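You operate a simulated robot arm through the tools that you are given. There is no shell and no other tool. Be economical: measure what you need, move in short steps, check, and stop when the job is done.

The job below is to be done with a simulated robot arm. You get a single attempt, and the scene is never put back.

Task
Press the brass bush flush into the bearing housing and put the housing in its tray.
Fine: the arbor table ends out again, the ram up.

The check looks at the end state, three seconds after you hand in, the way a careful person would. Anything else that was tipped, shoved, dropped, spilled or broken makes it a failure.

Robot
A 6-joint arm with a two-finger parallel gripper, fixed in place. Base frame: the origin is at the foot of the arm, x ahead of it, y to its left, z up; the work surface is at about z = 0.85. Lengths are in m, angles in rad, forces in N, time in s.
With the tool pointing down near the work surface it reaches from about 0.26 to 0.68 m from the base axis. Its first joint turns from -1.152 to 1.152 rad. Payload 2.9 kg.
The TCP is the grasp point between the finger pads, 0.03 m short of the fingertips. In the tool frame z runs along the fingers and y along their closing line. The gripper opens to 0.11 m. The fingers are 0.02 m wide and 0.01 m thick; the gripper's body (0.048 by 0.112 m) begins 0.055 m behind the TCP.
Orientation is that of the tool frame in the base frame, as [roll, pitch, yaw] about the fixed x, y, z axes, in that order (R = Rz(yaw) Ry(pitch) Rx(roll)). With the fingers straight down and closing along the base's y, the tool's x points along the base's -x, its y along +y and its z along -z.

Tools
- The arm moves only by the tool apply_moves. Its argument "targets" is a list of rows, each a list of 7 numbers: the shift along the tool's x, y, z in m, then the turn, a rotation vector about the tool's x, y, z in rad, then the opening, from 0 (shut) to 1 (fully open). In form: [[dx, dy, dz, ax, ay, az, jaw], ...]. A call has 1 to 10 rows; each row shifts and turns the commanded pose from where the row before left it, along the tool's axes as they then stand. Rows are played at 5 a second. More than 0.05 m and 0.15 rad between two rows, or a gripper value outside its range, and nothing of the call is played. Where a pose cannot be reached the arm comes as near as it can. A force on the tool above 90 N (or 10 N above the force at the start of the call, whichever is more), or a blocked arm, ends the call early, and 0.2 s more pass. The fingers move at their own pace (about 0.108 m/s each) and stop on an object; they squeeze with about 28 N. The grip force told is the motor's: it shows also when the fingers shut on nothing. Time passes only in rows, and 0.2 s behind the last, so rows that do not move let the fingers close. The reply holds the time, the measured pose of the TCP, the force on the tool along the base axes, the opening and the grip force, in the units named above and with some noise.
- Cameras (640 x 400 px; columns grow to the right, rows downward): "scene" is fixed at [0.0628, 0.4319, 1.4135]; the picture's right is [-0.84, -0.54, 0.00], its down [-0.22, 0.35, -0.91] and it looks along [0.49, -0.77, -0.42] (base axes); focal length 281 px, centre (320, 200). "wrist" rides on the gripper at [0.072, 0.017, -0.103] in the tool frame; the picture's right is [-0.23, 0.97, 0.00], its down [-0.76, -0.18, -0.62] and it looks along [-0.61, -0.14, 0.78] (tool axes); focal length 222 px, centre (320, 200). There is no depth. A picture from a camera that has moved, and an enlarged one, comes with that camera's place and axes in the base frame and with its lens. The place of the scene camera against the robot may be out by one fixed shift of up to 0.025 m in any direction.
- snapshot(camera): a new picture of that camera. No time passes.
- close_up(camera, box): a new picture of the part [left, top, right, bottom] of that camera's present view, enlarged. No time passes.
- finish_job(): hands the job in; it is judged then, once.

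Go step by step. Nothing tells you positions but the pictures and the camera data: compare them with the known pose of the tool, close in by small moves and look again before you grip or let go. The budget is 120 turns and 68 pictures, counting those below and the enlarged ones. Unless the task says otherwise, let go and move clear before handing in, and close with one line.

The tools are called after "Emit:" as name(argument=value, ...) on one line, values as JSON. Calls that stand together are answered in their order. apply_moves: Moves the arm, as the interface text tells. Its arguments: {"type":"object","properties":{"targets":{"type":"array","items":{"type":"array","items":{"type":"number"}}}},"required":["targets"]} The other tools are called the same way: snapshot (camera) takes a picture; close_up (camera, box) takes an enlarged picture of a part of a camera's view; finish_job () hands the job in.

At the start:

```text
clock: 0.0
eef_pos: [0.2861, -0.1381, 1.3445]
tool_rot: [3.141, 0.002, -3.14]
contact_force: [0.1, -0.7, -0.5]
opening: 0.1099
grasp_force: 0.1
```

scene: 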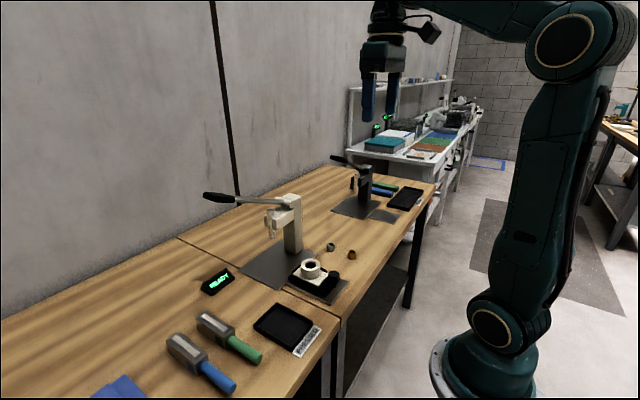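
wrist: 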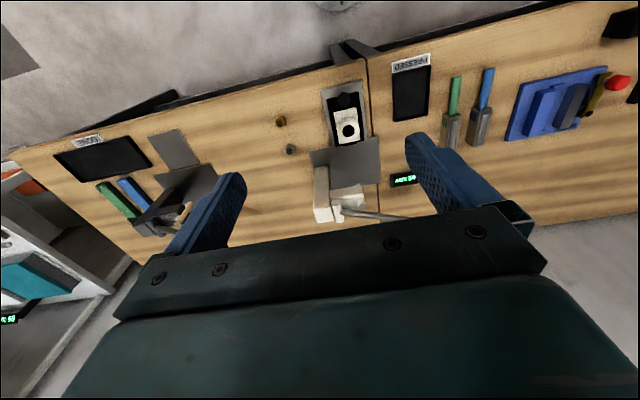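

I see two arbor presses, a near one with a housing on its slide-out table, two small bushes next to it, and a tray labelled something like "PRESSED". I'll enlarge the views to see the details.

Emit:
close_up(camera="scene", box=[190, 170, 370, 310])

Emit:
close_up(camera="wrist", box=[240, 30, 480, 230])

Emit:
close_up(camera="scene", box=[180, 260, 340, 400])

```text
2.86 times, centred on (280, 240) of scene
camera zoom: at [0.0628, 0.4319, 1.4135], right [-0.84, -0.54, 0.0], down [-0.22, 0.35, -0.91], along [0.49, -0.77, -0.42], focal length 803 px, centre (434, 86)
```

zoom: 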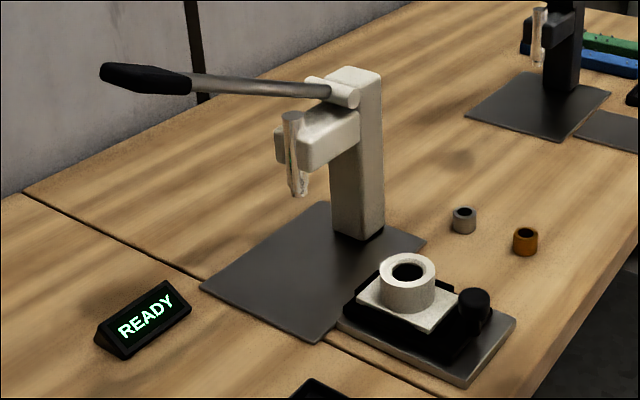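

```text
2.00 times, centred on (360, 130) of wrist
camera zoom: at [0.2131, -0.1214, 1.4477], right [0.23, 0.97, 0.0], down [0.76, -0.18, 0.62], along [0.61, -0.14, -0.78], focal length 444 px, centre (240, 340)
```

zoom: 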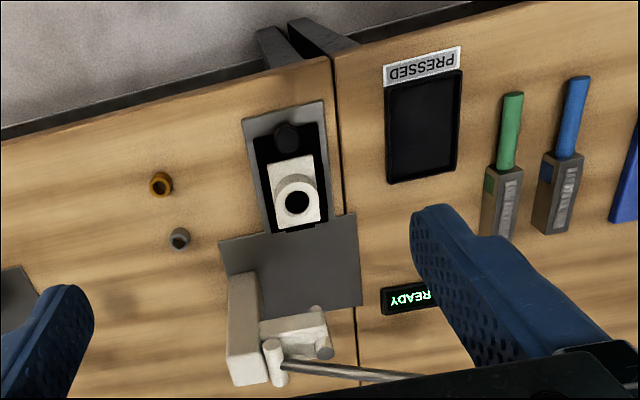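

```text
2.86 times, centred on (260, 330) of scene
camera zoom: at [0.0628, 0.4319, 1.4135], right [-0.84, -0.54, 0.0], down [-0.22, 0.35, -0.91], along [0.49, -0.77, -0.42], focal length 803 px, centre (491, -171)
```

zoom: 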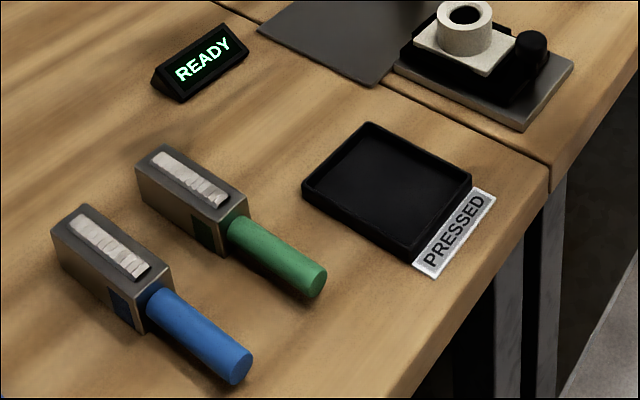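

The housing is in the nest at about (0.43, -0.10), with the orange-brass bush near (0.39, -0.27), a grey bush near (0.47, -0.27), and the PRESSED tray near (0.40, 0.07). The ram is near (0.56, -0.10), with its lever running toward +y. I'll go above the brass bush for a closer look.

Emit:
apply_moves(targets=[[-0.0123, -0.022, 0.041, 0, 0, 0, 1], [-0.0123, -0.022, 0.041, 0, 0, 0, 1], [-0.0123, -0.022, 0.041, 0, 0, 0, 1], [-0.0123, -0.022, 0.041, 0, 0, 0, 1], [-0.0123, -0.022, 0.041, 0, 0, 0, 1], [-0.0123, -0.022, 0.041, 0, 0, 0, 1], [0, 0, 0, 0, 0, 0, 1]])

Emit:
snapshot(camera="wrist")

Emit:
snapshot(camera="scene")

```text
clock: 1.6
eef_pos: [0.359, -0.2711, 1.0984]
tool_rot: [3.141, 0.0, -3.14]
contact_force: [0.5, 0.6, -0.3]
opening: 0.1103
grasp_force: 0.0
```

```text
62 pictures are left
camera wrist: at [0.2867, -0.2539, 1.2025], right [0.23, 0.97, 0.0], down [0.76, -0.18, 0.62], along [0.61, -0.14, -0.78], focal length 222 px, centre (320, 200)
```

wrist: 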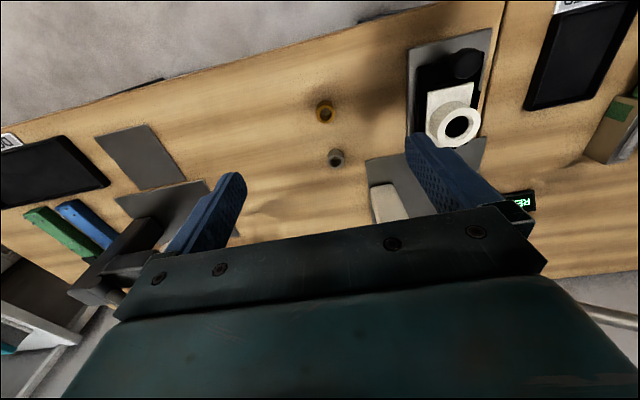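

```text
61 pictures are left
```

scene: 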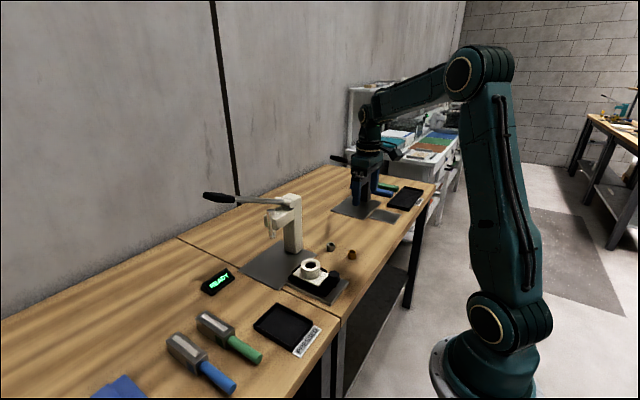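

The bushes and housing are in view. I'll enlarge them to measure.

Emit:
close_up(camera="wrist", box=[290, 80, 370, 180])

Emit:
close_up(camera="wrist", box=[390, 20, 510, 160])

Emit:
close_up(camera="scene", box=[270, 180, 370, 310])

```text
4.00 times, centred on (330, 130) of wrist
camera zoom: at [0.2867, -0.2539, 1.2025], right [0.23, 0.97, 0.0], down [0.76, -0.18, 0.62], along [0.61, -0.14, -0.78], focal length 888 px, centre (280, 480)
```

zoom: 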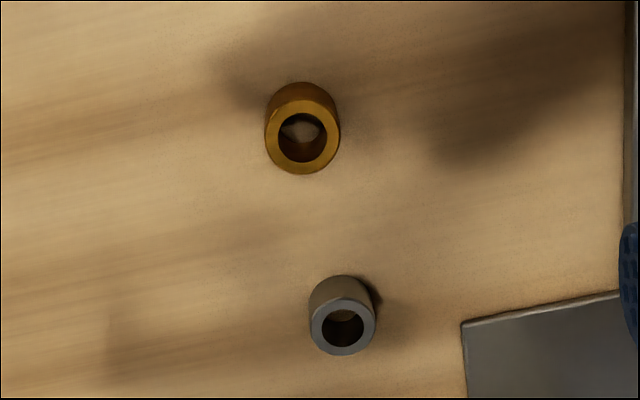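

```text
2.86 times, centred on (450, 90) of wrist
camera zoom: at [0.2867, -0.2539, 1.2025], right [0.23, 0.97, 0.0], down [0.76, -0.18, 0.62], along [0.61, -0.14, -0.78], focal length 635 px, centre (-51, 514)
```

zoom: 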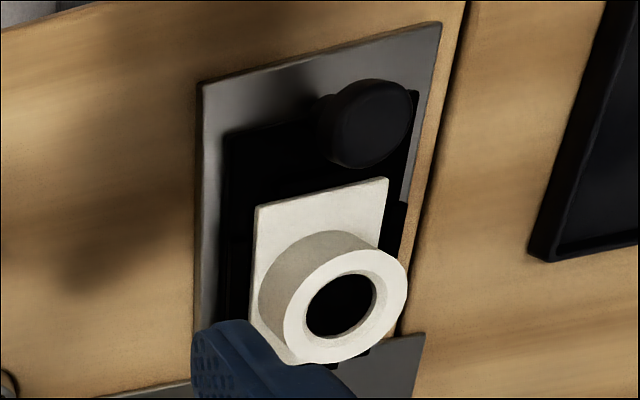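

```text
3.08 times, centred on (320, 245) of scene
camera zoom: at [0.0628, 0.4319, 1.4135], right [-0.84, -0.54, 0.0], down [-0.22, 0.35, -0.91], along [0.49, -0.77, -0.42], focal length 865 px, centre (320, 62)
```

zoom: 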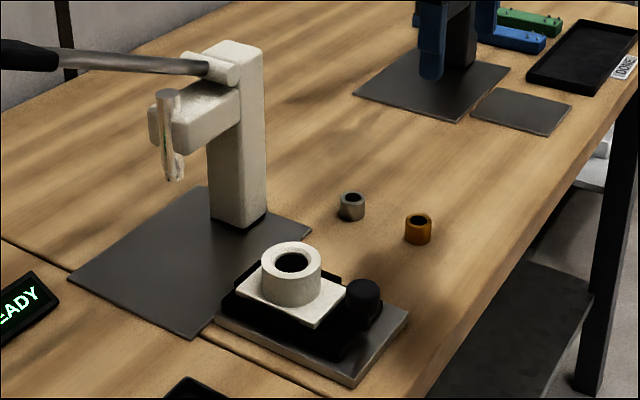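

The brass bush is at about (0.390, -0.269), roughly 27 mm across and 25 mm tall, and looks like a match for the bore. I'll descend partway over it and check again.

Emit:
apply_moves(targets=[[-0.01, 0.001, 0.04, 0, 0, 0, 0.7], [-0.01, 0.001, 0.04, 0, 0, 0, 0.7], [-0.011, 0, 0.04, 0, 0, 0, 0.7], [0, 0, 0, 0, 0, 0, 0.7], [0, 0, 0, 0, 0, 0, 0.7]])

Emit:
snapshot(camera="wrist")

```text
clock: 2.8
eef_pos: [0.3878, -0.2699, 0.9779]
tool_rot: [-3.141, 0.001, -3.139]
contact_force: [0.9, 0.2, 0.2]
opening: 0.0768
grasp_force: 0.2
```

```text
57 pictures are left
camera wrist: at [0.3165, -0.2519, 1.0812], right [0.23, 0.97, 0.0], down [0.76, -0.18, 0.62], along [0.61, -0.14, -0.78], focal length 222 px, centre (320, 200)
```

wrist: 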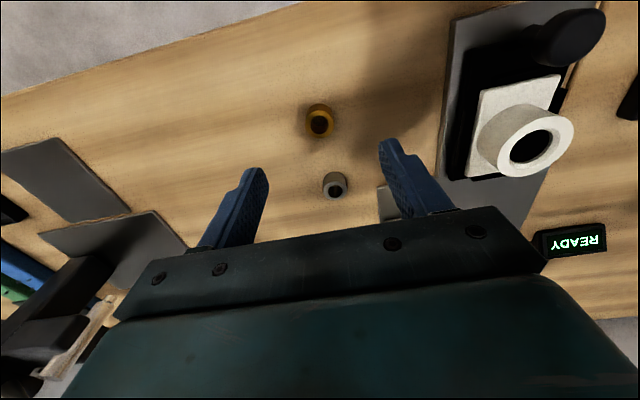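

The bush sits under the grasp point, and the housing top triangulates to about (0.434, -0.103, 0.914). I'll lower and close on the bush's upper part.

Emit:
apply_moves(targets=[[0, 0.001, 0.043, 0, 0, 0, 0.6], [0, 0, 0.043, 0, 0, 0, 0.6], [0, 0, 0, 0, 0, 0, 0.6]])

Emit:
snapshot(camera="wrist")

Emit:
close_up(camera="scene", box=[310, 220, 390, 280])

```text
clock: 3.6
eef_pos: [0.391, -0.2682, 0.8912]
tool_rot: [3.141, 0.001, -3.141]
contact_force: [0.4, -0.1, 0.2]
opening: 0.0661
grasp_force: 0.0
```

```text
56 pictures are left
camera wrist: at [0.3181, -0.2513, 0.9951], right [0.23, 0.97, 0.0], down [0.76, -0.18, 0.62], along [0.61, -0.14, -0.78], focal length 222 px, centre (320, 200)
```

wrist: 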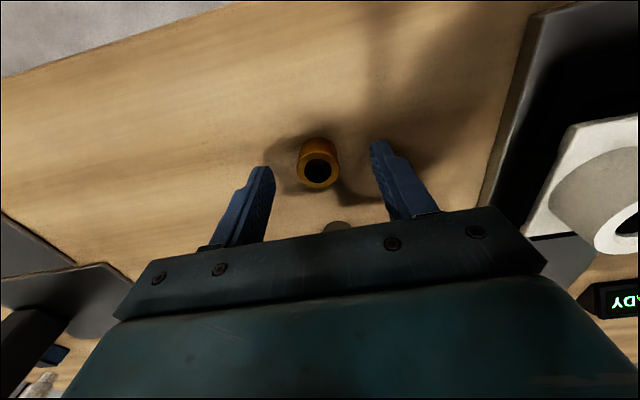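

```text
6.67 times, centred on (350, 250) of scene
camera zoom: at [0.0628, 0.4319, 1.4135], right [-0.84, -0.54, 0.0], down [-0.22, 0.35, -0.91], along [0.49, -0.77, -0.42], focal length 1874 px, centre (120, -133)
```

zoom: 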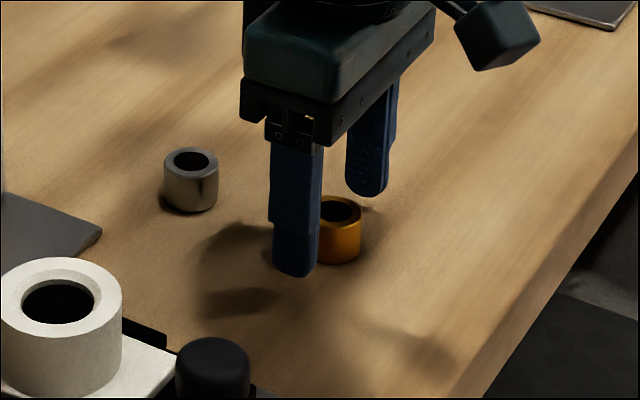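

The bush is centred between the fingers, so I'll close and lift slightly.

Emit:
apply_moves(targets=[[0, 0, 0, 0, 0, 0, 0], [0, 0, 0, 0, 0, 0, 0], [0, 0, 0, 0, 0, 0, 0], [0, 0, -0.03, 0, 0, 0, 0], [0, 0, -0.03, 0, 0, 0, 0], [0, 0, 0, 0, 0, 0, 0]])

Emit:
snapshot(camera="wrist")

Emit:
close_up(camera="scene", box=[310, 200, 390, 260])

```text
clock: 5.0
eef_pos: [0.3901, -0.2678, 0.9512]
tool_rot: [3.141, 0.001, -3.14]
contact_force: [-0.1, -0.6, 0.2]
opening: 0.0262
grasp_force: 28.1
```

```text
54 pictures are left
camera wrist: at [0.318, -0.251, 1.0559], right [0.23, 0.97, 0.0], down [0.76, -0.18, 0.62], along [0.61, -0.14, -0.78], focal length 222 px, centre (320, 200)
```

wrist: 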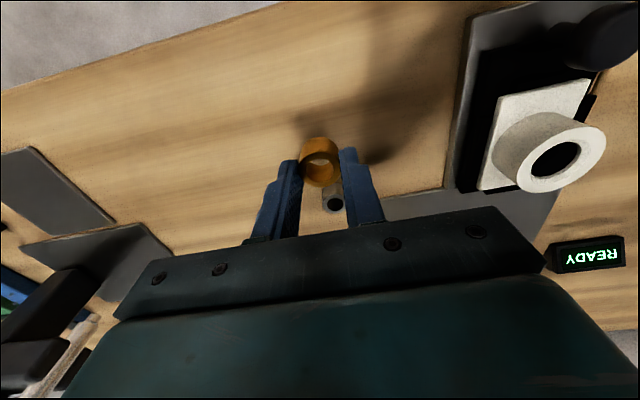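

```text
6.67 times, centred on (350, 230) of scene
camera zoom: at [0.0628, 0.4319, 1.4135], right [-0.84, -0.54, 0.0], down [-0.22, 0.35, -0.91], along [0.49, -0.77, -0.42], focal length 1874 px, centre (120, 0)
```

zoom: 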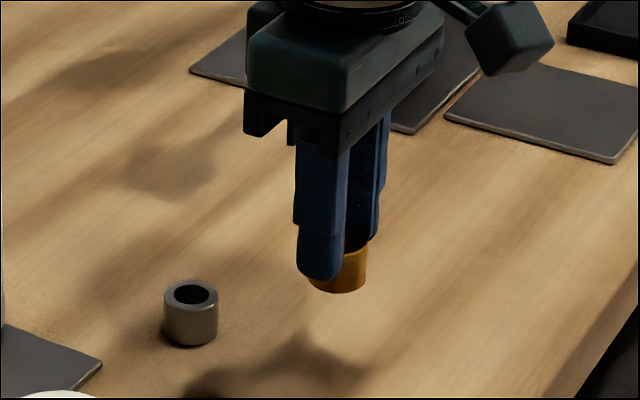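

The bush is held (26.2 mm), with its bottom about 41 mm below the TCP. I'll raise it and carry it over the housing.

Emit:
apply_moves(targets=[[0, 0, -0.035, 0, 0, 0, 0], [0, 0, -0.035, 0, 0, 0, 0], [-0.011, 0.041, 0, 0, 0, 0, 0], [-0.011, 0.041, 0, 0, 0, 0, 0], [-0.011, 0.041, 0, 0, 0, 0, 0], [-0.011, 0.041, 0, 0, 0, 0, 0], [0, 0, 0, 0, 0, 0, 0]])

Emit:
snapshot(camera="wrist")

Emit:
close_up(camera="wrist", box=[260, 60, 380, 200])

Emit:
close_up(camera="scene", box=[190, 170, 370, 310])

```text
clock: 6.6
eef_pos: [0.4373, -0.1011, 1.0235]
tool_rot: [3.141, 0.001, -3.141]
contact_force: [0.4, 0.2, -1.2]
opening: 0.0266
grasp_force: 27.7
```

```text
52 pictures are left
camera wrist: at [0.3649, -0.0847, 1.1275], right [0.23, 0.97, 0.0], down [0.76, -0.18, 0.62], along [0.61, -0.14, -0.78], focal length 222 px, centre (320, 200)
```

wrist: 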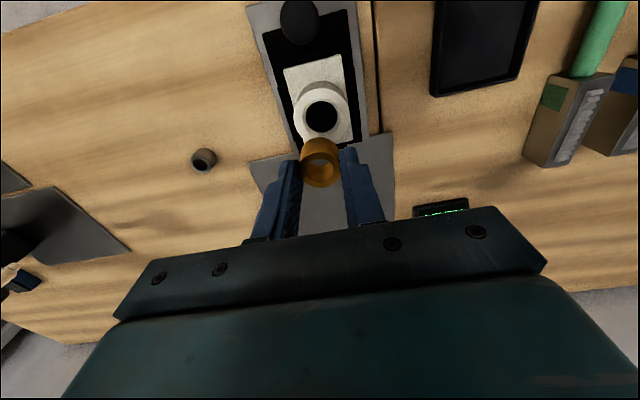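

```text
2.86 times, centred on (320, 130) of wrist
camera zoom: at [0.3649, -0.0847, 1.1275], right [0.23, 0.97, 0.0], down [0.76, -0.18, 0.62], along [0.61, -0.14, -0.78], focal length 635 px, centre (320, 400)
```

zoom: 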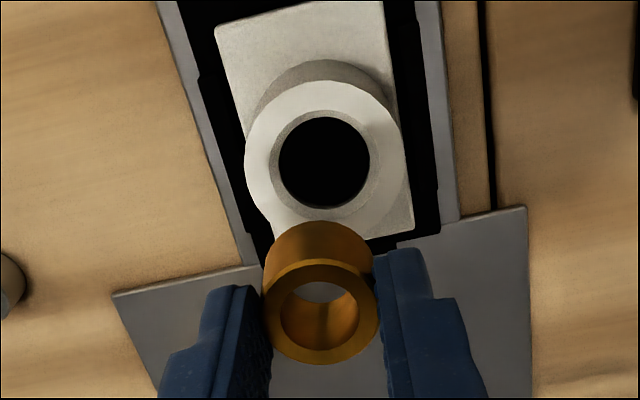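

```text
2.86 times, centred on (280, 240) of scene
camera zoom: at [0.0628, 0.4319, 1.4135], right [-0.84, -0.54, 0.0], down [-0.22, 0.35, -0.91], along [0.49, -0.77, -0.42], focal length 803 px, centre (434, 86)
```

zoom: 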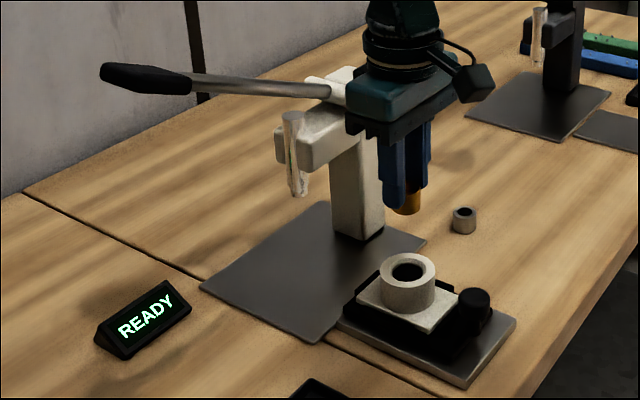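

The housing bore is at about (0.434, -0.0995) with its top near z 0.914. I'll align and come down to about 10 mm above it.

Emit:
apply_moves(targets=[[0.0035, 0.0015, 0.028, 0, 0, 0, 0], [0, 0, 0.028, 0, 0, 0, 0], [0, 0, 0, 0, 0, 0, 0]])

Emit:
close_up(camera="wrist", box=[260, 80, 380, 220])

Emit:
close_up(camera="scene", box=[270, 220, 350, 300])

```text
clock: 7.4
eef_pos: [0.4315, -0.0998, 0.9665]
tool_rot: [3.141, 0.002, -3.14]
contact_force: [-0.5, 1.0, -1.5]
opening: 0.0264
grasp_force: 28.0
```

```text
2.86 times, centred on (320, 150) of wrist
camera zoom: at [0.3598, -0.0822, 1.0698], right [0.23, 0.97, 0.0], down [0.76, -0.18, 0.62], along [0.61, -0.14, -0.78], focal length 635 px, centre (320, 343)
```

zoom: 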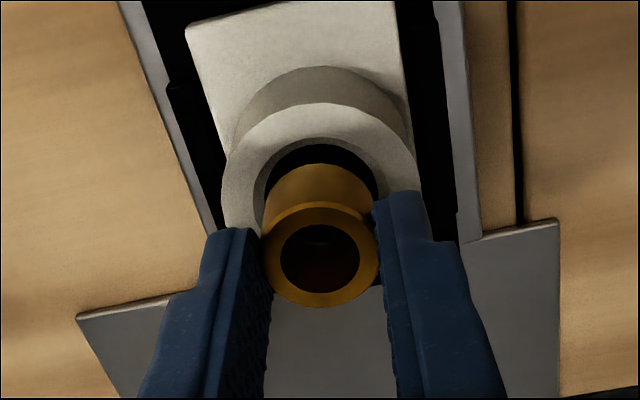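

```text
5.00 times, centred on (310, 260) of scene
camera zoom: at [0.0628, 0.4319, 1.4135], right [-0.84, -0.54, 0.0], down [-0.22, 0.35, -0.91], along [0.49, -0.77, -0.42], focal length 1406 px, centre (370, -100)
```

zoom: 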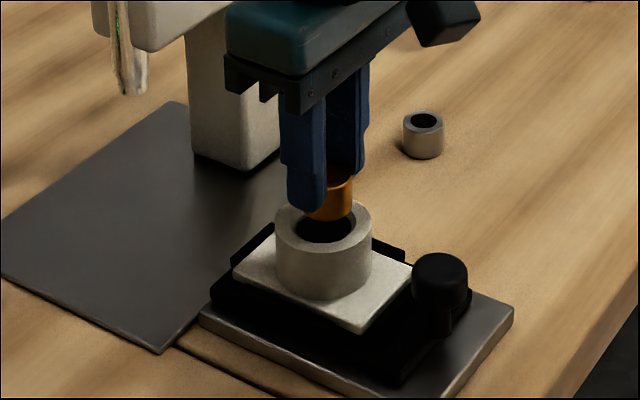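

The bush hangs just above the bore, and the bore looks about 2 mm further in +x. I'll correct that and descend in small steps.

Emit:
apply_moves(targets=[[-0.002, -0.0003, 0.005, 0, 0, 0, 0], [0, 0, 0.005, 0, 0, 0, 0], [0, 0, 0.003, 0, 0, 0, 0], [0, 0, 0, 0, 0, 0, 0]])

Emit:
close_up(camera="wrist", box=[260, 80, 380, 220])

Emit:
close_up(camera="scene", box=[290, 240, 340, 290])

```text
clock: 8.4
eef_pos: [0.4326, -0.1007, 0.9537]
tool_rot: [-3.141, 0.003, -3.139]
contact_force: [0.1, -0.2, -1.1]
opening: 0.0266
grasp_force: 28.0
```

```text
2.86 times, centred on (320, 150) of wrist
camera zoom: at [0.3611, -0.0841, 1.0567], right [0.23, 0.97, 0.0], down [0.76, -0.18, 0.62], along [0.61, -0.14, -0.78], focal length 635 px, centre (320, 343)
```

zoom: 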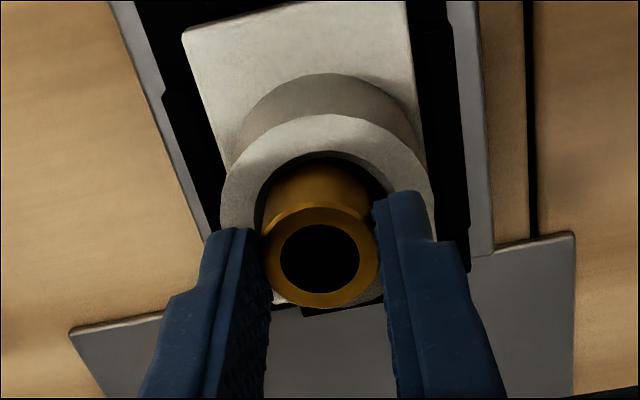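

```text
8.00 times, centred on (315, 265) of scene
camera zoom: at [0.0628, 0.4319, 1.4135], right [-0.84, -0.54, 0.0], down [-0.22, 0.35, -0.91], along [0.49, -0.77, -0.42], focal length 2249 px, centre (360, -320)
```

zoom: 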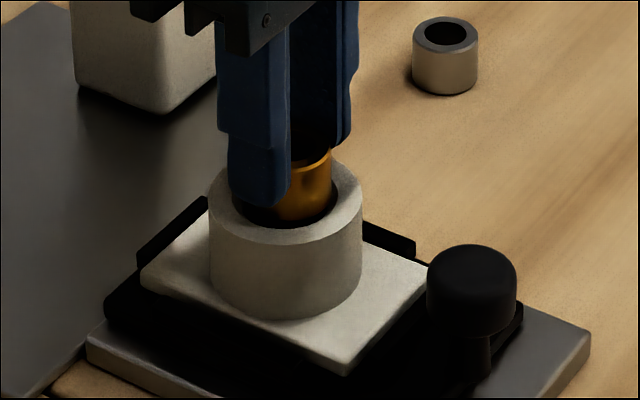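

The bush is at the mouth, and the housing centre appears about 1.5 mm toward +y. I'll correct and lower a few mm while watching force.

Emit:
apply_moves(targets=[[-0.001, 0.0016, 0, 0, 0, 0, 0], [0, 0, 0.002, 0, 0, 0, 0], [0, 0, 0.002, 0, 0, 0, 0], [0, 0, 0, 0, 0, 0, 0]])

Emit:
close_up(camera="wrist", box=[260, 80, 380, 220])

```text
clock: 9.4
eef_pos: [0.434, -0.1002, 0.9489]
tool_rot: [3.141, 0.003, -3.139]
contact_force: [2.5, -1.1, 14.6]
opening: 0.0264
grasp_force: 27.9
```

```text
2.86 times, centred on (320, 150) of wrist
camera zoom: at [0.3618, -0.0825, 1.053], right [0.23, 0.97, 0.0], down [0.76, -0.18, 0.63], along [0.61, -0.14, -0.78], focal length 635 px, centre (320, 343)
```

zoom: 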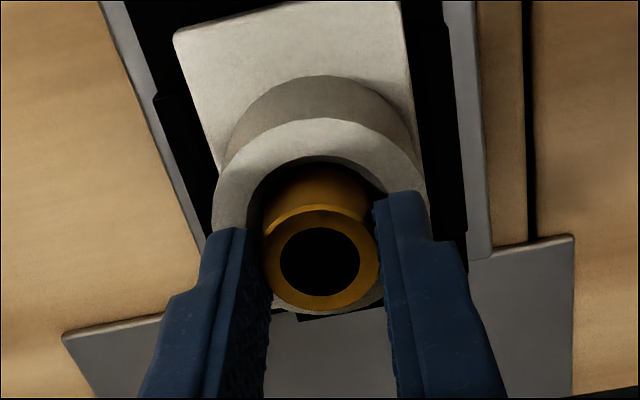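

The bush has touched in the chamfer (about 15 N) and the reaction suggests a slight +x offset. I'll nudge +x and press a bit more to start it squarely.

Emit:
apply_moves(targets=[[-0.0007, -0.0002, 0, 0, 0, 0, 0], [0, 0, 0.001, 0, 0, 0, 0], [0, 0, 0.001, 0, 0, 0, 0], [0, 0, 0, 0, 0, 0, 0]])

Emit:
close_up(camera="scene", box=[290, 240, 340, 290])

```text
clock: 10.4
eef_pos: [0.4348, -0.099, 0.9466]
tool_rot: [3.14, 0.0, -3.139]
contact_force: [2.1, 7.4, 9.4]
opening: 0.0264
grasp_force: 27.7
```

```text
8.00 times, centred on (315, 265) of scene
camera zoom: at [0.0627, 0.4321, 1.4134], right [-0.84, -0.54, 0.0], down [-0.22, 0.35, -0.91], along [0.49, -0.77, -0.42], focal length 2249 px, centre (360, -320)
```

zoom: 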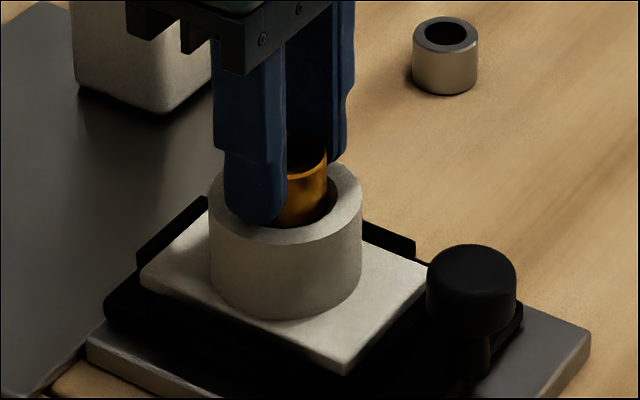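

The lateral reaction now points +y, so I'll follow it by about 1 mm and ease down again.

Emit:
apply_moves(targets=[[-0.0003, 0.001, 0, 0, 0, 0, 0], [0, 0, 0, 0, 0, 0, 0], [0, 0, 0.001, 0, 0, 0, 0], [0, 0, 0, 0, 0, 0, 0]])

Emit:
close_up(camera="wrist", box=[260, 80, 380, 220])

```text
clock: 11.4
eef_pos: [0.4345, -0.1001, 0.9463]
tool_rot: [-3.141, 0.002, -3.141]
contact_force: [-1.2, 1.8, 6.9]
opening: 0.0265
grasp_force: 28.2
```

```text
2.86 times, centred on (320, 150) of wrist
camera zoom: at [0.363, -0.0826, 1.05], right [0.23, 0.97, 0.0], down [0.76, -0.18, 0.62], along [0.61, -0.14, -0.78], focal length 635 px, centre (320, 343)
```

zoom: 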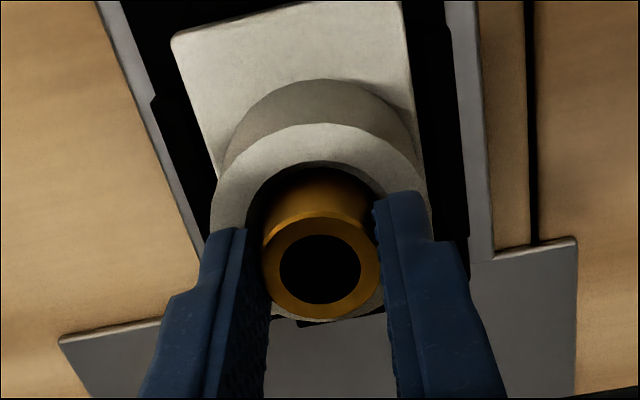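

Lateral forces are now small and the bush sits in the mouth. I'll release gently, back up and look.

Emit:
apply_moves(targets=[[0, 0, 0, 0, 0, 0, 0.35], [0, 0, 0, 0, 0, 0, 0.4], [0, 0, -0.02, 0, 0, 0, 0.4], [0, 0, -0.04, 0, 0, 0, 0.4], [0.02, 0, -0.02, 0, 0, 0, 0.4], [0, 0, 0, 0, 0, 0, 0.4]])

Emit:
close_up(camera="wrist", box=[260, 60, 380, 200])

Emit:
close_up(camera="scene", box=[190, 170, 370, 310])

```text
clock: 12.8
eef_pos: [0.4144, -0.1012, 1.0272]
tool_rot: [3.14, -0.001, -3.14]
contact_force: [0.3, 0.0, 0.5]
opening: 0.044
grasp_force: 0.1
```

```text
2.86 times, centred on (320, 130) of wrist
camera zoom: at [0.3425, -0.0841, 1.1306], right [0.23, 0.97, 0.0], down [0.76, -0.18, 0.62], along [0.61, -0.14, -0.78], focal length 635 px, centre (320, 400)
```

zoom: 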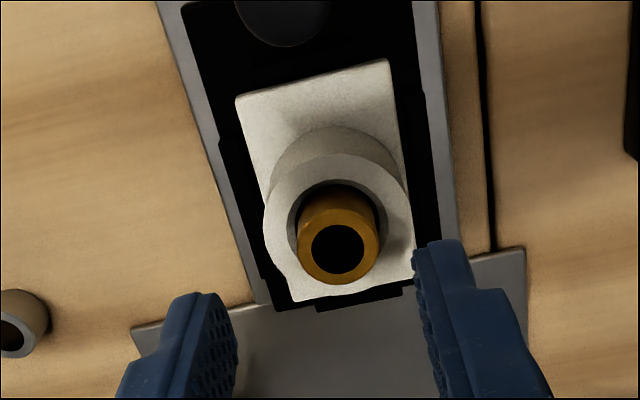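

```text
2.86 times, centred on (280, 240) of scene
camera zoom: at [0.0628, 0.4319, 1.4135], right [-0.84, -0.54, 0.0], down [-0.22, 0.35, -0.91], along [0.49, -0.77, -0.42], focal length 803 px, centre (434, 86)
```

zoom: 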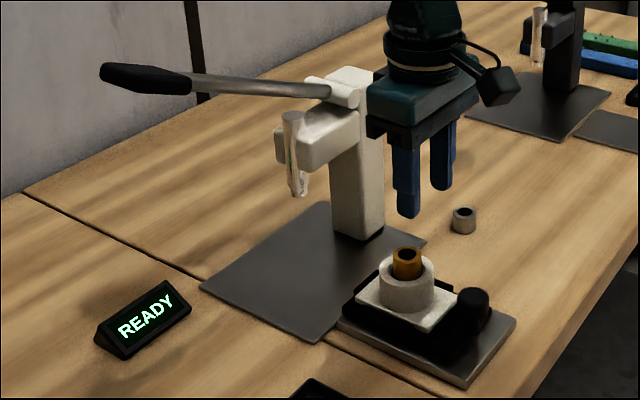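

The bush stands upright in the bore mouth. Next is the slide knob near (0.359, -0.098), top about z 0.905; I'll move above it and check.

Emit:
apply_moves(targets=[[0.028, 0.001, 0, 0, 0, 0, 0.6], [0.027, 0.001, 0.02, 0, 0, 0, 0.6], [0, 0, 0.03, 0, 0, 0, 0.6], [0, 0, 0, 0, 0, 0, 0.6]])

Emit:
snapshot(camera="wrist")

Emit:
close_up(camera="scene", box=[280, 230, 360, 310])

```text
clock: 13.8
eef_pos: [0.3598, -0.0991, 0.9759]
tool_rot: [3.141, 0.002, -3.138]
contact_force: [0.2, 0.0, -0.1]
opening: 0.0661
grasp_force: 0.0
```

```text
40 pictures are left
camera wrist: at [0.287, -0.0807, 1.0802], right [0.23, 0.97, 0.0], down [0.76, -0.18, 0.62], along [0.61, -0.14, -0.78], focal length 222 px, centre (320, 200)
```

wrist: 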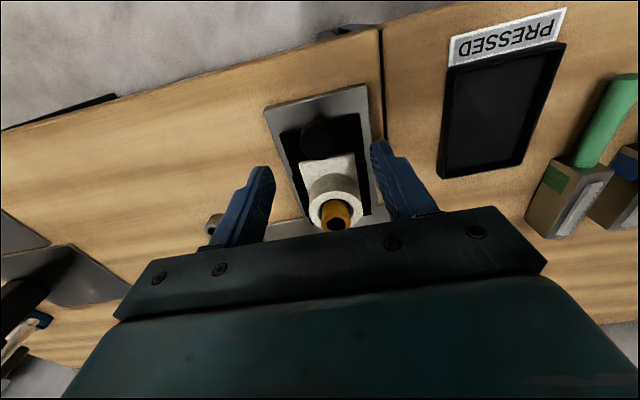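

```text
5.00 times, centred on (320, 270) of scene
camera zoom: at [0.0628, 0.4319, 1.4135], right [-0.84, -0.54, 0.0], down [-0.22, 0.35, -0.91], along [0.49, -0.77, -0.42], focal length 1406 px, centre (320, -150)
```

zoom: 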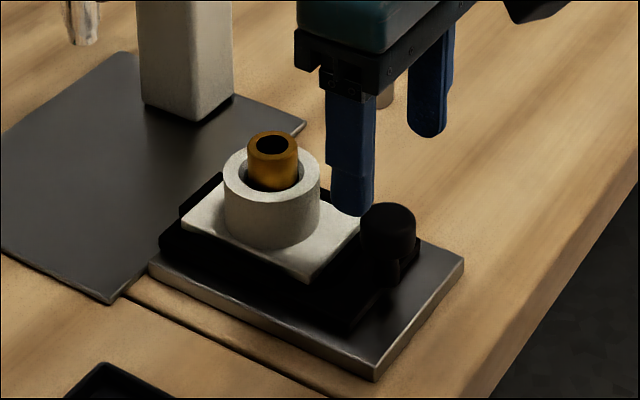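

The knob is centred below at about (0.361, -0.096). I'll lower around it and grip.

Emit:
apply_moves(targets=[[-0.001, 0.002, 0.03, 0, 0, 0, 0.6], [0, 0, 0.028, 0, 0, 0, 0.6], [0, 0, 0, 0, 0, 0, 0.6]])

Emit:
close_up(camera="wrist", box=[220, 80, 460, 240])

Emit:
close_up(camera="scene", box=[280, 230, 360, 310])

```text
clock: 14.6
eef_pos: [0.3608, -0.0987, 0.9181]
tool_rot: [-3.142, 0.001, -3.139]
contact_force: [0.2, 0.1, 0.2]
opening: 0.066
grasp_force: 0.1
```

```text
2.50 times, centred on (340, 160) of wrist
camera zoom: at [0.2887, -0.0797, 1.0226], right [0.23, 0.97, 0.0], down [0.76, -0.18, 0.62], along [0.61, -0.14, -0.78], focal length 555 px, centre (270, 300)
```

zoom: 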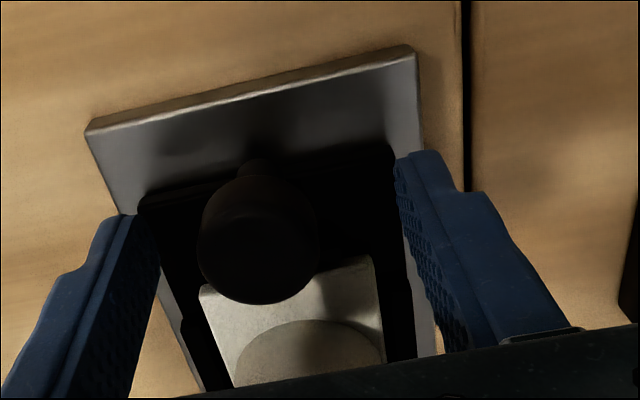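

```text
5.00 times, centred on (320, 270) of scene
camera zoom: at [0.0628, 0.4319, 1.4135], right [-0.84, -0.54, 0.0], down [-0.22, 0.35, -0.91], along [0.49, -0.77, -0.42], focal length 1406 px, centre (320, -150)
```

zoom: 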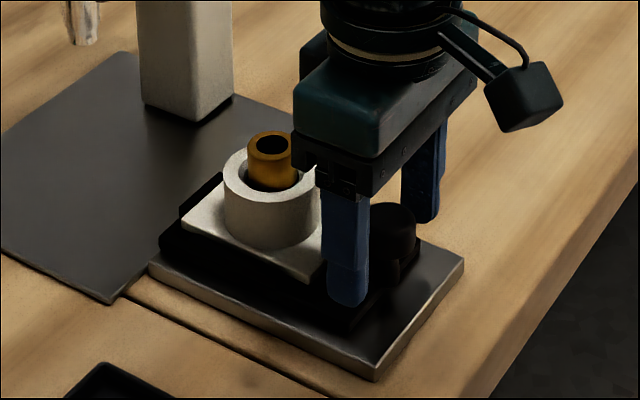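

The knob is between the fingers. I'll lower slightly and close.

Emit:
apply_moves(targets=[[-0.001, -0.001, 0.005, 0, 0, 0, 0.6], [0, 0, 0, 0, 0, 0, 0], [0, 0, 0, 0, 0, 0, 0], [0, 0, 0, 0, 0, 0, 0]])

```text
clock: 15.6
eef_pos: [0.362, -0.1004, 0.9138]
tool_rot: [-3.138, 0.002, 3.138]
contact_force: [-0.8, -21.3, -4.6]
opening: 0.0295
grasp_force: 45.1
```

The knob is gripped (29.5 mm) with some sideways load toward -y. I'll relieve it and try a short push along +x.

Emit:
apply_moves(targets=[[0, -0.0015, 0, 0, 0, 0, 0], [0, 0, 0, 0, 0, 0, 0], [-0.005, 0, 0, 0, 0, 0, 0], [-0.005, 0, 0, 0, 0, 0, 0], [0, 0, 0, 0, 0, 0, 0]])

Emit:
close_up(camera="scene", box=[190, 170, 370, 310])

```text
clock: 16.8
eef_pos: [0.3729, -0.0991, 0.9141]
tool_rot: [-3.138, 0.003, 3.139]
contact_force: [-2.2, -20.8, 18.3]
opening: 0.0292
grasp_force: 45.0
```

```text
2.86 times, centred on (280, 240) of scene
camera zoom: at [0.0625, 0.4315, 1.4136], right [-0.84, -0.54, 0.0], down [-0.22, 0.35, -0.91], along [0.49, -0.77, -0.42], focal length 803 px, centre (434, 86)
```

zoom: 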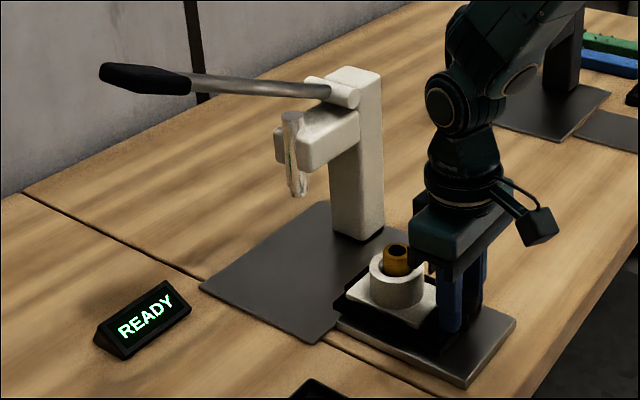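

The slide moves. I'll shift a bit more to -y to unload, then continue in.

Emit:
apply_moves(targets=[[0, -0.0015, -0.001, 0, 0, 0, 0], [0, 0, 0, 0, 0, 0, 0], [-0.005, 0, 0, 0, 0, 0, 0], [0, 0, 0, 0, 0, 0, 0]])

```text
clock: 17.8
eef_pos: [0.3767, -0.0997, 0.9138]
tool_rot: [-3.141, -0.003, 3.141]
contact_force: [-0.7, -16.1, -17.7]
opening: 0.0293
grasp_force: 45.4
```

Side load is dropping only slowly, so I'll continue the small y correction while sliding in.

Emit:
apply_moves(targets=[[-0.005, -0.001, 0.0005, 0, 0, 0, 0], [-0.005, -0.001, 0, 0, 0, 0, 0], [-0.005, 0, 0, 0, 0, 0, 0], [-0.005, 0, 0, 0, 0, 0, 0], [0, 0, 0, 0, 0, 0, 0]])

```text
clock: 19.0
eef_pos: [0.397, -0.1, 0.9138]
tool_rot: [3.139, 0.0, -3.138]
contact_force: [-1.5, 3.3, -17.0]
opening: 0.0294
grasp_force: 45.4
```

The side load is gone. I'll lower by half a mm and keep sliding in.

Emit:
apply_moves(targets=[[-0.01, 0, 0.0007, 0, 0, 0, 0], [-0.01, 0, 0, 0, 0, 0, 0], [-0.01, 0, 0, 0, 0, 0, 0], [-0.01, 0, 0, 0, 0, 0, 0], [-0.01, 0, 0, 0, 0, 0, 0], [0, 0, 0, 0, 0, 0, 0]])

Emit:
close_up(camera="scene", box=[190, 170, 370, 310])

```text
clock: 20.4
eef_pos: [0.4466, -0.0998, 0.9144]
tool_rot: [3.138, 0.006, -3.136]
contact_force: [-1.2, 22.4, 14.8]
opening: 0.0294
grasp_force: 45.1
```

```text
2.86 times, centred on (280, 240) of scene
camera zoom: at [0.0626, 0.4325, 1.4133], right [-0.84, -0.54, 0.0], down [-0.22, 0.35, -0.91], along [0.49, -0.77, -0.41], focal length 803 px, centre (434, 86)
```

zoom: 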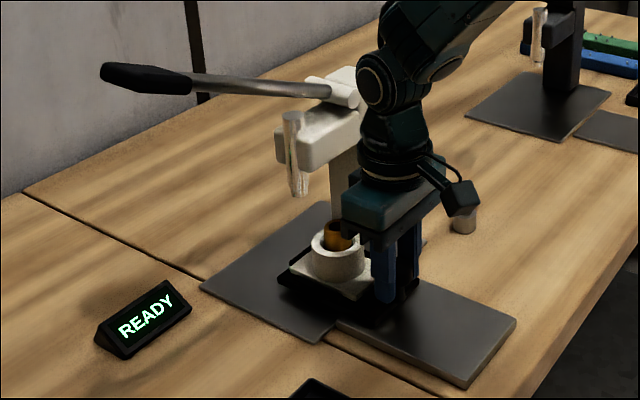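

The table is well on its way in. I'll ease +y to unload and go another 5 cm in small steps, then check clearance to the column.

Emit:
apply_moves(targets=[[-0.008, 0.001, -0.0003, 0, 0, 0, 0], [-0.008, 0.001, 0, 0, 0, 0, 0], [-0.008, 0, 0, 0, 0, 0, 0], [-0.008, 0, 0, 0, 0, 0, 0], [0, 0, 0, 0, 0, 0, 0]])

Emit:
close_up(camera="scene", box=[220, 180, 340, 300])

Emit:
snapshot(camera="wrist")

```text
clock: 21.6
eef_pos: [0.4803, -0.0996, 0.9142]
tool_rot: [3.141, 0.004, 3.141]
contact_force: [0.2, 9.5, 12.4]
opening: 0.0291
grasp_force: 45.5
```

```text
3.33 times, centred on (280, 240) of scene
camera zoom: at [0.0626, 0.4322, 1.4134], right [-0.84, -0.54, 0.0], down [-0.22, 0.35, -0.91], along [0.49, -0.77, -0.42], focal length 937 px, centre (453, 67)
```

zoom: 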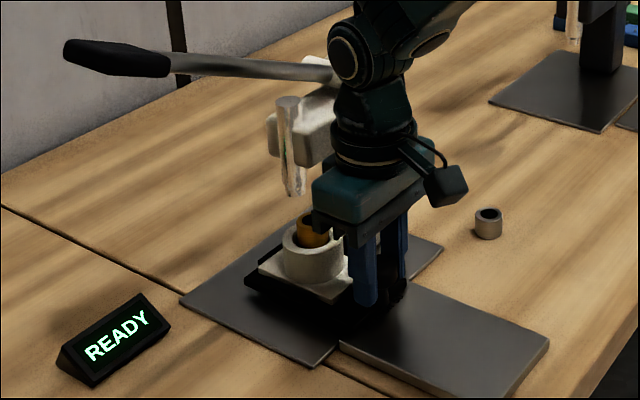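

```text
33 pictures are left
camera wrist: at [0.4074, -0.0825, 1.0173], right [0.23, 0.97, 0.0], down [0.76, -0.18, 0.63], along [0.61, -0.14, -0.78], focal length 222 px, centre (320, 200)
```

wrist: 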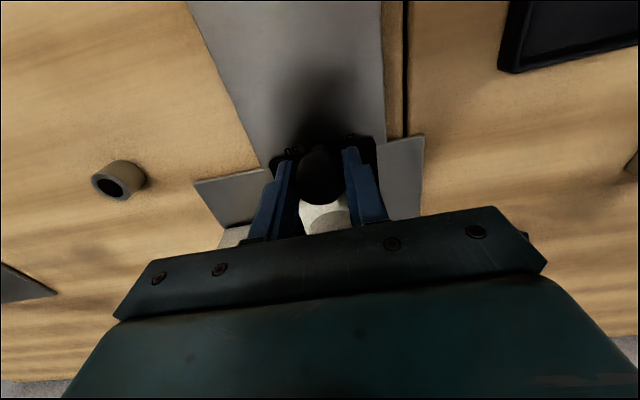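

The bush still has about 2 cm to go to be under the ram. I'll continue in small steps, feeling for a stop.

Emit:
apply_moves(targets=[[-0.004, 0.0005, 0, 0, 0, 0, 0], [-0.004, 0, 0, 0, 0, 0, 0], [-0.004, 0, 0, 0, 0, 0, 0], [0, 0, 0, 0, 0, 0, 0]])

Emit:
close_up(camera="scene", box=[220, 180, 340, 300])

```text
clock: 22.6
eef_pos: [0.4907, -0.1003, 0.9136]
tool_rot: [-3.141, 0.001, 3.139]
contact_force: [-1.9, -7.2, 15.4]
opening: 0.0295
grasp_force: 45.3
```

```text
3.33 times, centred on (280, 240) of scene
camera zoom: at [0.0625, 0.4318, 1.4135], right [-0.84, -0.54, 0.0], down [-0.22, 0.35, -0.91], along [0.49, -0.77, -0.42], focal length 937 px, centre (453, 67)
```

zoom: 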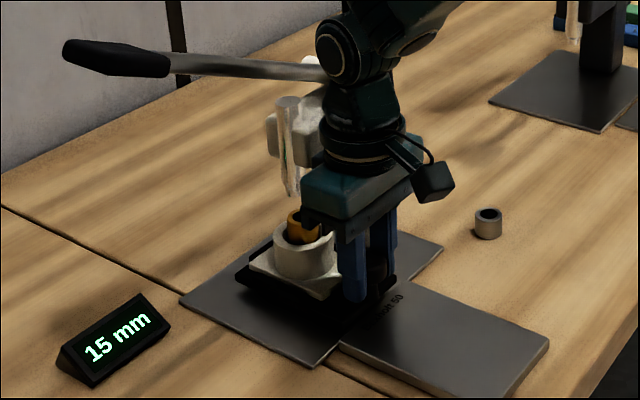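

The display now reads "15 mm", and some text is uncovered on the guide plate. I'll read it.

Emit:
close_up(camera="scene", box=[280, 255, 320, 285])

Emit:
close_up(camera="wrist", box=[250, 20, 400, 160])

```text
13.33 times, centred on (300, 270) of scene
camera zoom: at [0.0625, 0.4318, 1.4135], right [-0.84, -0.54, 0.0], down [-0.22, 0.35, -0.91], along [0.49, -0.77, -0.42], focal length 3748 px, centre (587, -733)
```

zoom: 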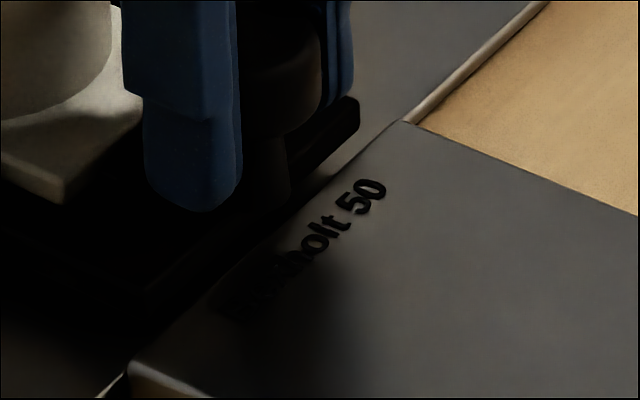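

```text
2.86 times, centred on (325, 90) of wrist
camera zoom: at [0.4187, -0.0821, 1.0173], right [0.23, 0.97, 0.0], down [0.76, -0.18, 0.62], along [0.61, -0.14, -0.78], focal length 635 px, centre (306, 514)
```

zoom: 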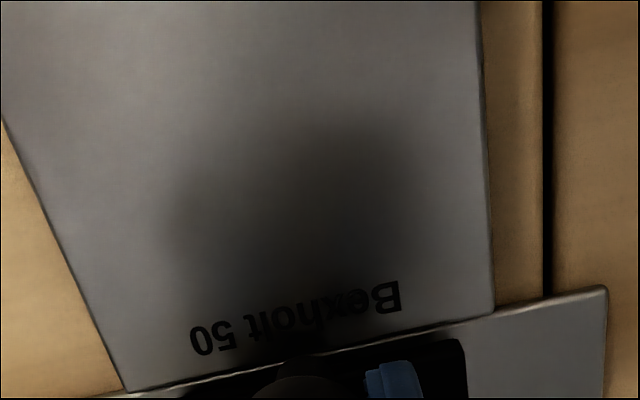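

That is only the maker's name. I'll continue in to the stop, in small steps.

Emit:
apply_moves(targets=[[-0.003, 0, 0, 0, 0, 0, 0], [-0.003, 0, 0, 0, 0, 0, 0], [-0.003, 0, 0, 0, 0, 0, 0], [0, 0, 0, 0, 0, 0, 0]])

Emit:
close_up(camera="scene", box=[220, 180, 340, 300])

```text
clock: 23.6
eef_pos: [0.4966, -0.0995, 0.9124]
tool_rot: [3.141, -0.007, 3.14]
contact_force: [-27.5, -14.1, 22.5]
opening: 0.0291
grasp_force: 45.1
```

```text
3.33 times, centred on (280, 240) of scene
camera zoom: at [0.0617, 0.4316, 1.4136], right [-0.84, -0.54, 0.0], down [-0.22, 0.35, -0.91], along [0.49, -0.77, -0.42], focal length 937 px, centre (453, 67)
```

zoom: 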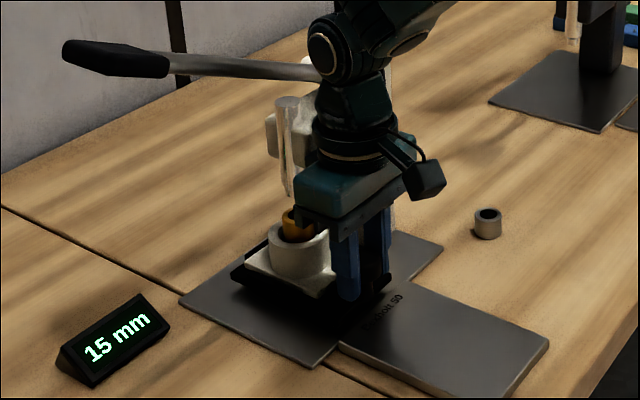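

The table is on its stop with the bush under the ram. I'll unload, open, lift off the knob and back away toward the robot.

Emit:
apply_moves(targets=[[0.002, 0, 0, 0, 0, 0, 0], [0, 0, 0, 0, 0, 0, 0.5], [0, 0, 0, 0, 0, 0, 0.5], [0, 0, -0.02, 0, 0, 0, 0.5], [0, 0, -0.02, 0, 0, 0, 0.5], [0.05, 0, 0, 0, 0, 0, 0.5], [0.05, 0, -0.04, 0, 0, 0, 0.5], [0.05, 0, -0.05, 0, 0, 0, 0.5], [0, 0, -0.05, 0, 0, 0, 0.5], [0, 0, 0, 0, 0, 0, 0.5]])

Emit:
snapshot(camera="scene")

Emit:
snapshot(camera="wrist")

```text
refused: row 7 steps farther than a row can; nothing moved
```

```text
28 pictures are left
```

scene: 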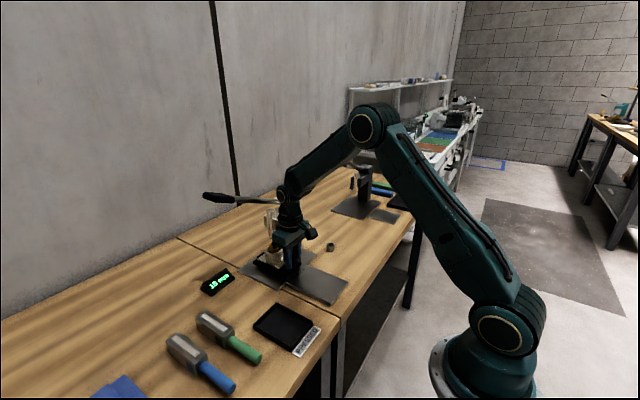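

```text
27 pictures are left
camera wrist: at [0.4255, -0.0823, 1.0171], right [0.23, 0.97, 0.0], down [0.77, -0.18, 0.62], along [0.6, -0.14, -0.79], focal length 222 px, centre (320, 200)
```

wrist: 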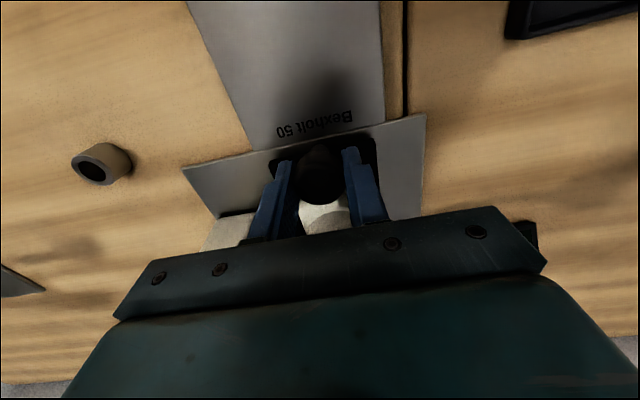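

The row was too long, so nothing moved. I'll repeat with shorter steps.

Emit:
apply_moves(targets=[[0.002, 0, 0, 0, 0, 0, 0], [0, 0, 0, 0, 0, 0, 0.5], [0, 0, 0, 0, 0, 0, 0.5], [0, 0, -0.02, 0, 0, 0, 0.5], [0, 0, -0.02, 0, 0, 0, 0.5], [0.045, 0, 0, 0, 0, 0, 0.5], [0.045, 0, 0, 0, 0, 0, 0.5], [0.03, 0.02, -0.03, 0, 0, 0, 0.5], [0.02, 0.02, -0.04, 0, 0, 0, 0.5], [0, 0.02, -0.045, 0, 0, 0, 0.5]])

Emit:
apply_moves(targets=[[0, 0.02, -0.045, 0, 0, 0, 0], [0.02, 0.02, -0.04, 0, 0, 0, 0], [0.02, 0.02, -0.04, 0, 0, 0, 0], [0, 0, 0, 0, 0, 0, 0], [0, 0, 0, 0, 0, 0, 0]])

Emit:
snapshot(camera="scene")

Emit:
snapshot(camera="wrist")

```text
clock: 25.8
eef_pos: [0.3575, -0.0395, 1.0709]
tool_rot: [-3.14, 0.0, -3.141]
contact_force: [0.0, 0.7, -0.4]
opening: 0.0547
grasp_force: 0.1
```

```text
clock: 27.0
eef_pos: [0.3191, 0.0207, 1.1937]
tool_rot: [-3.14, 0.001, -3.141]
contact_force: [0.1, -0.8, -0.7]
opening: 0.0
grasp_force: 28.0
```

```text
26 pictures are left
```

scene: 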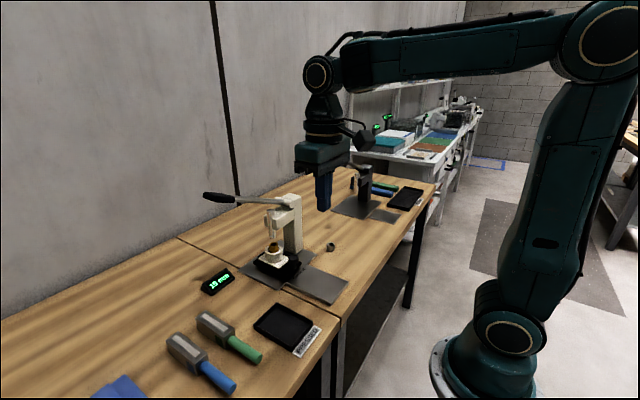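

```text
25 pictures are left
camera wrist: at [0.2462, 0.038, 1.2976], right [0.23, 0.97, 0.0], down [0.76, -0.18, 0.62], along [0.61, -0.14, -0.78], focal length 222 px, centre (320, 200)
```

wrist: 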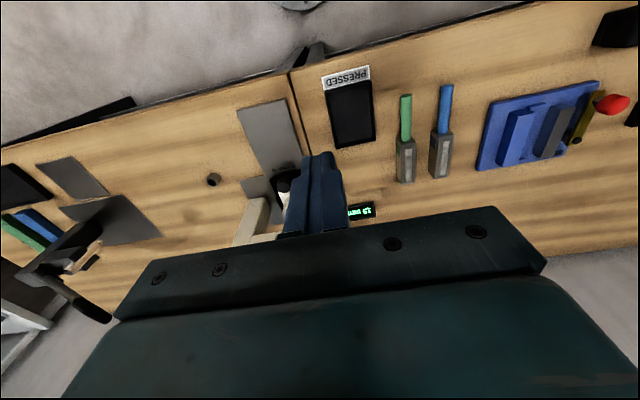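

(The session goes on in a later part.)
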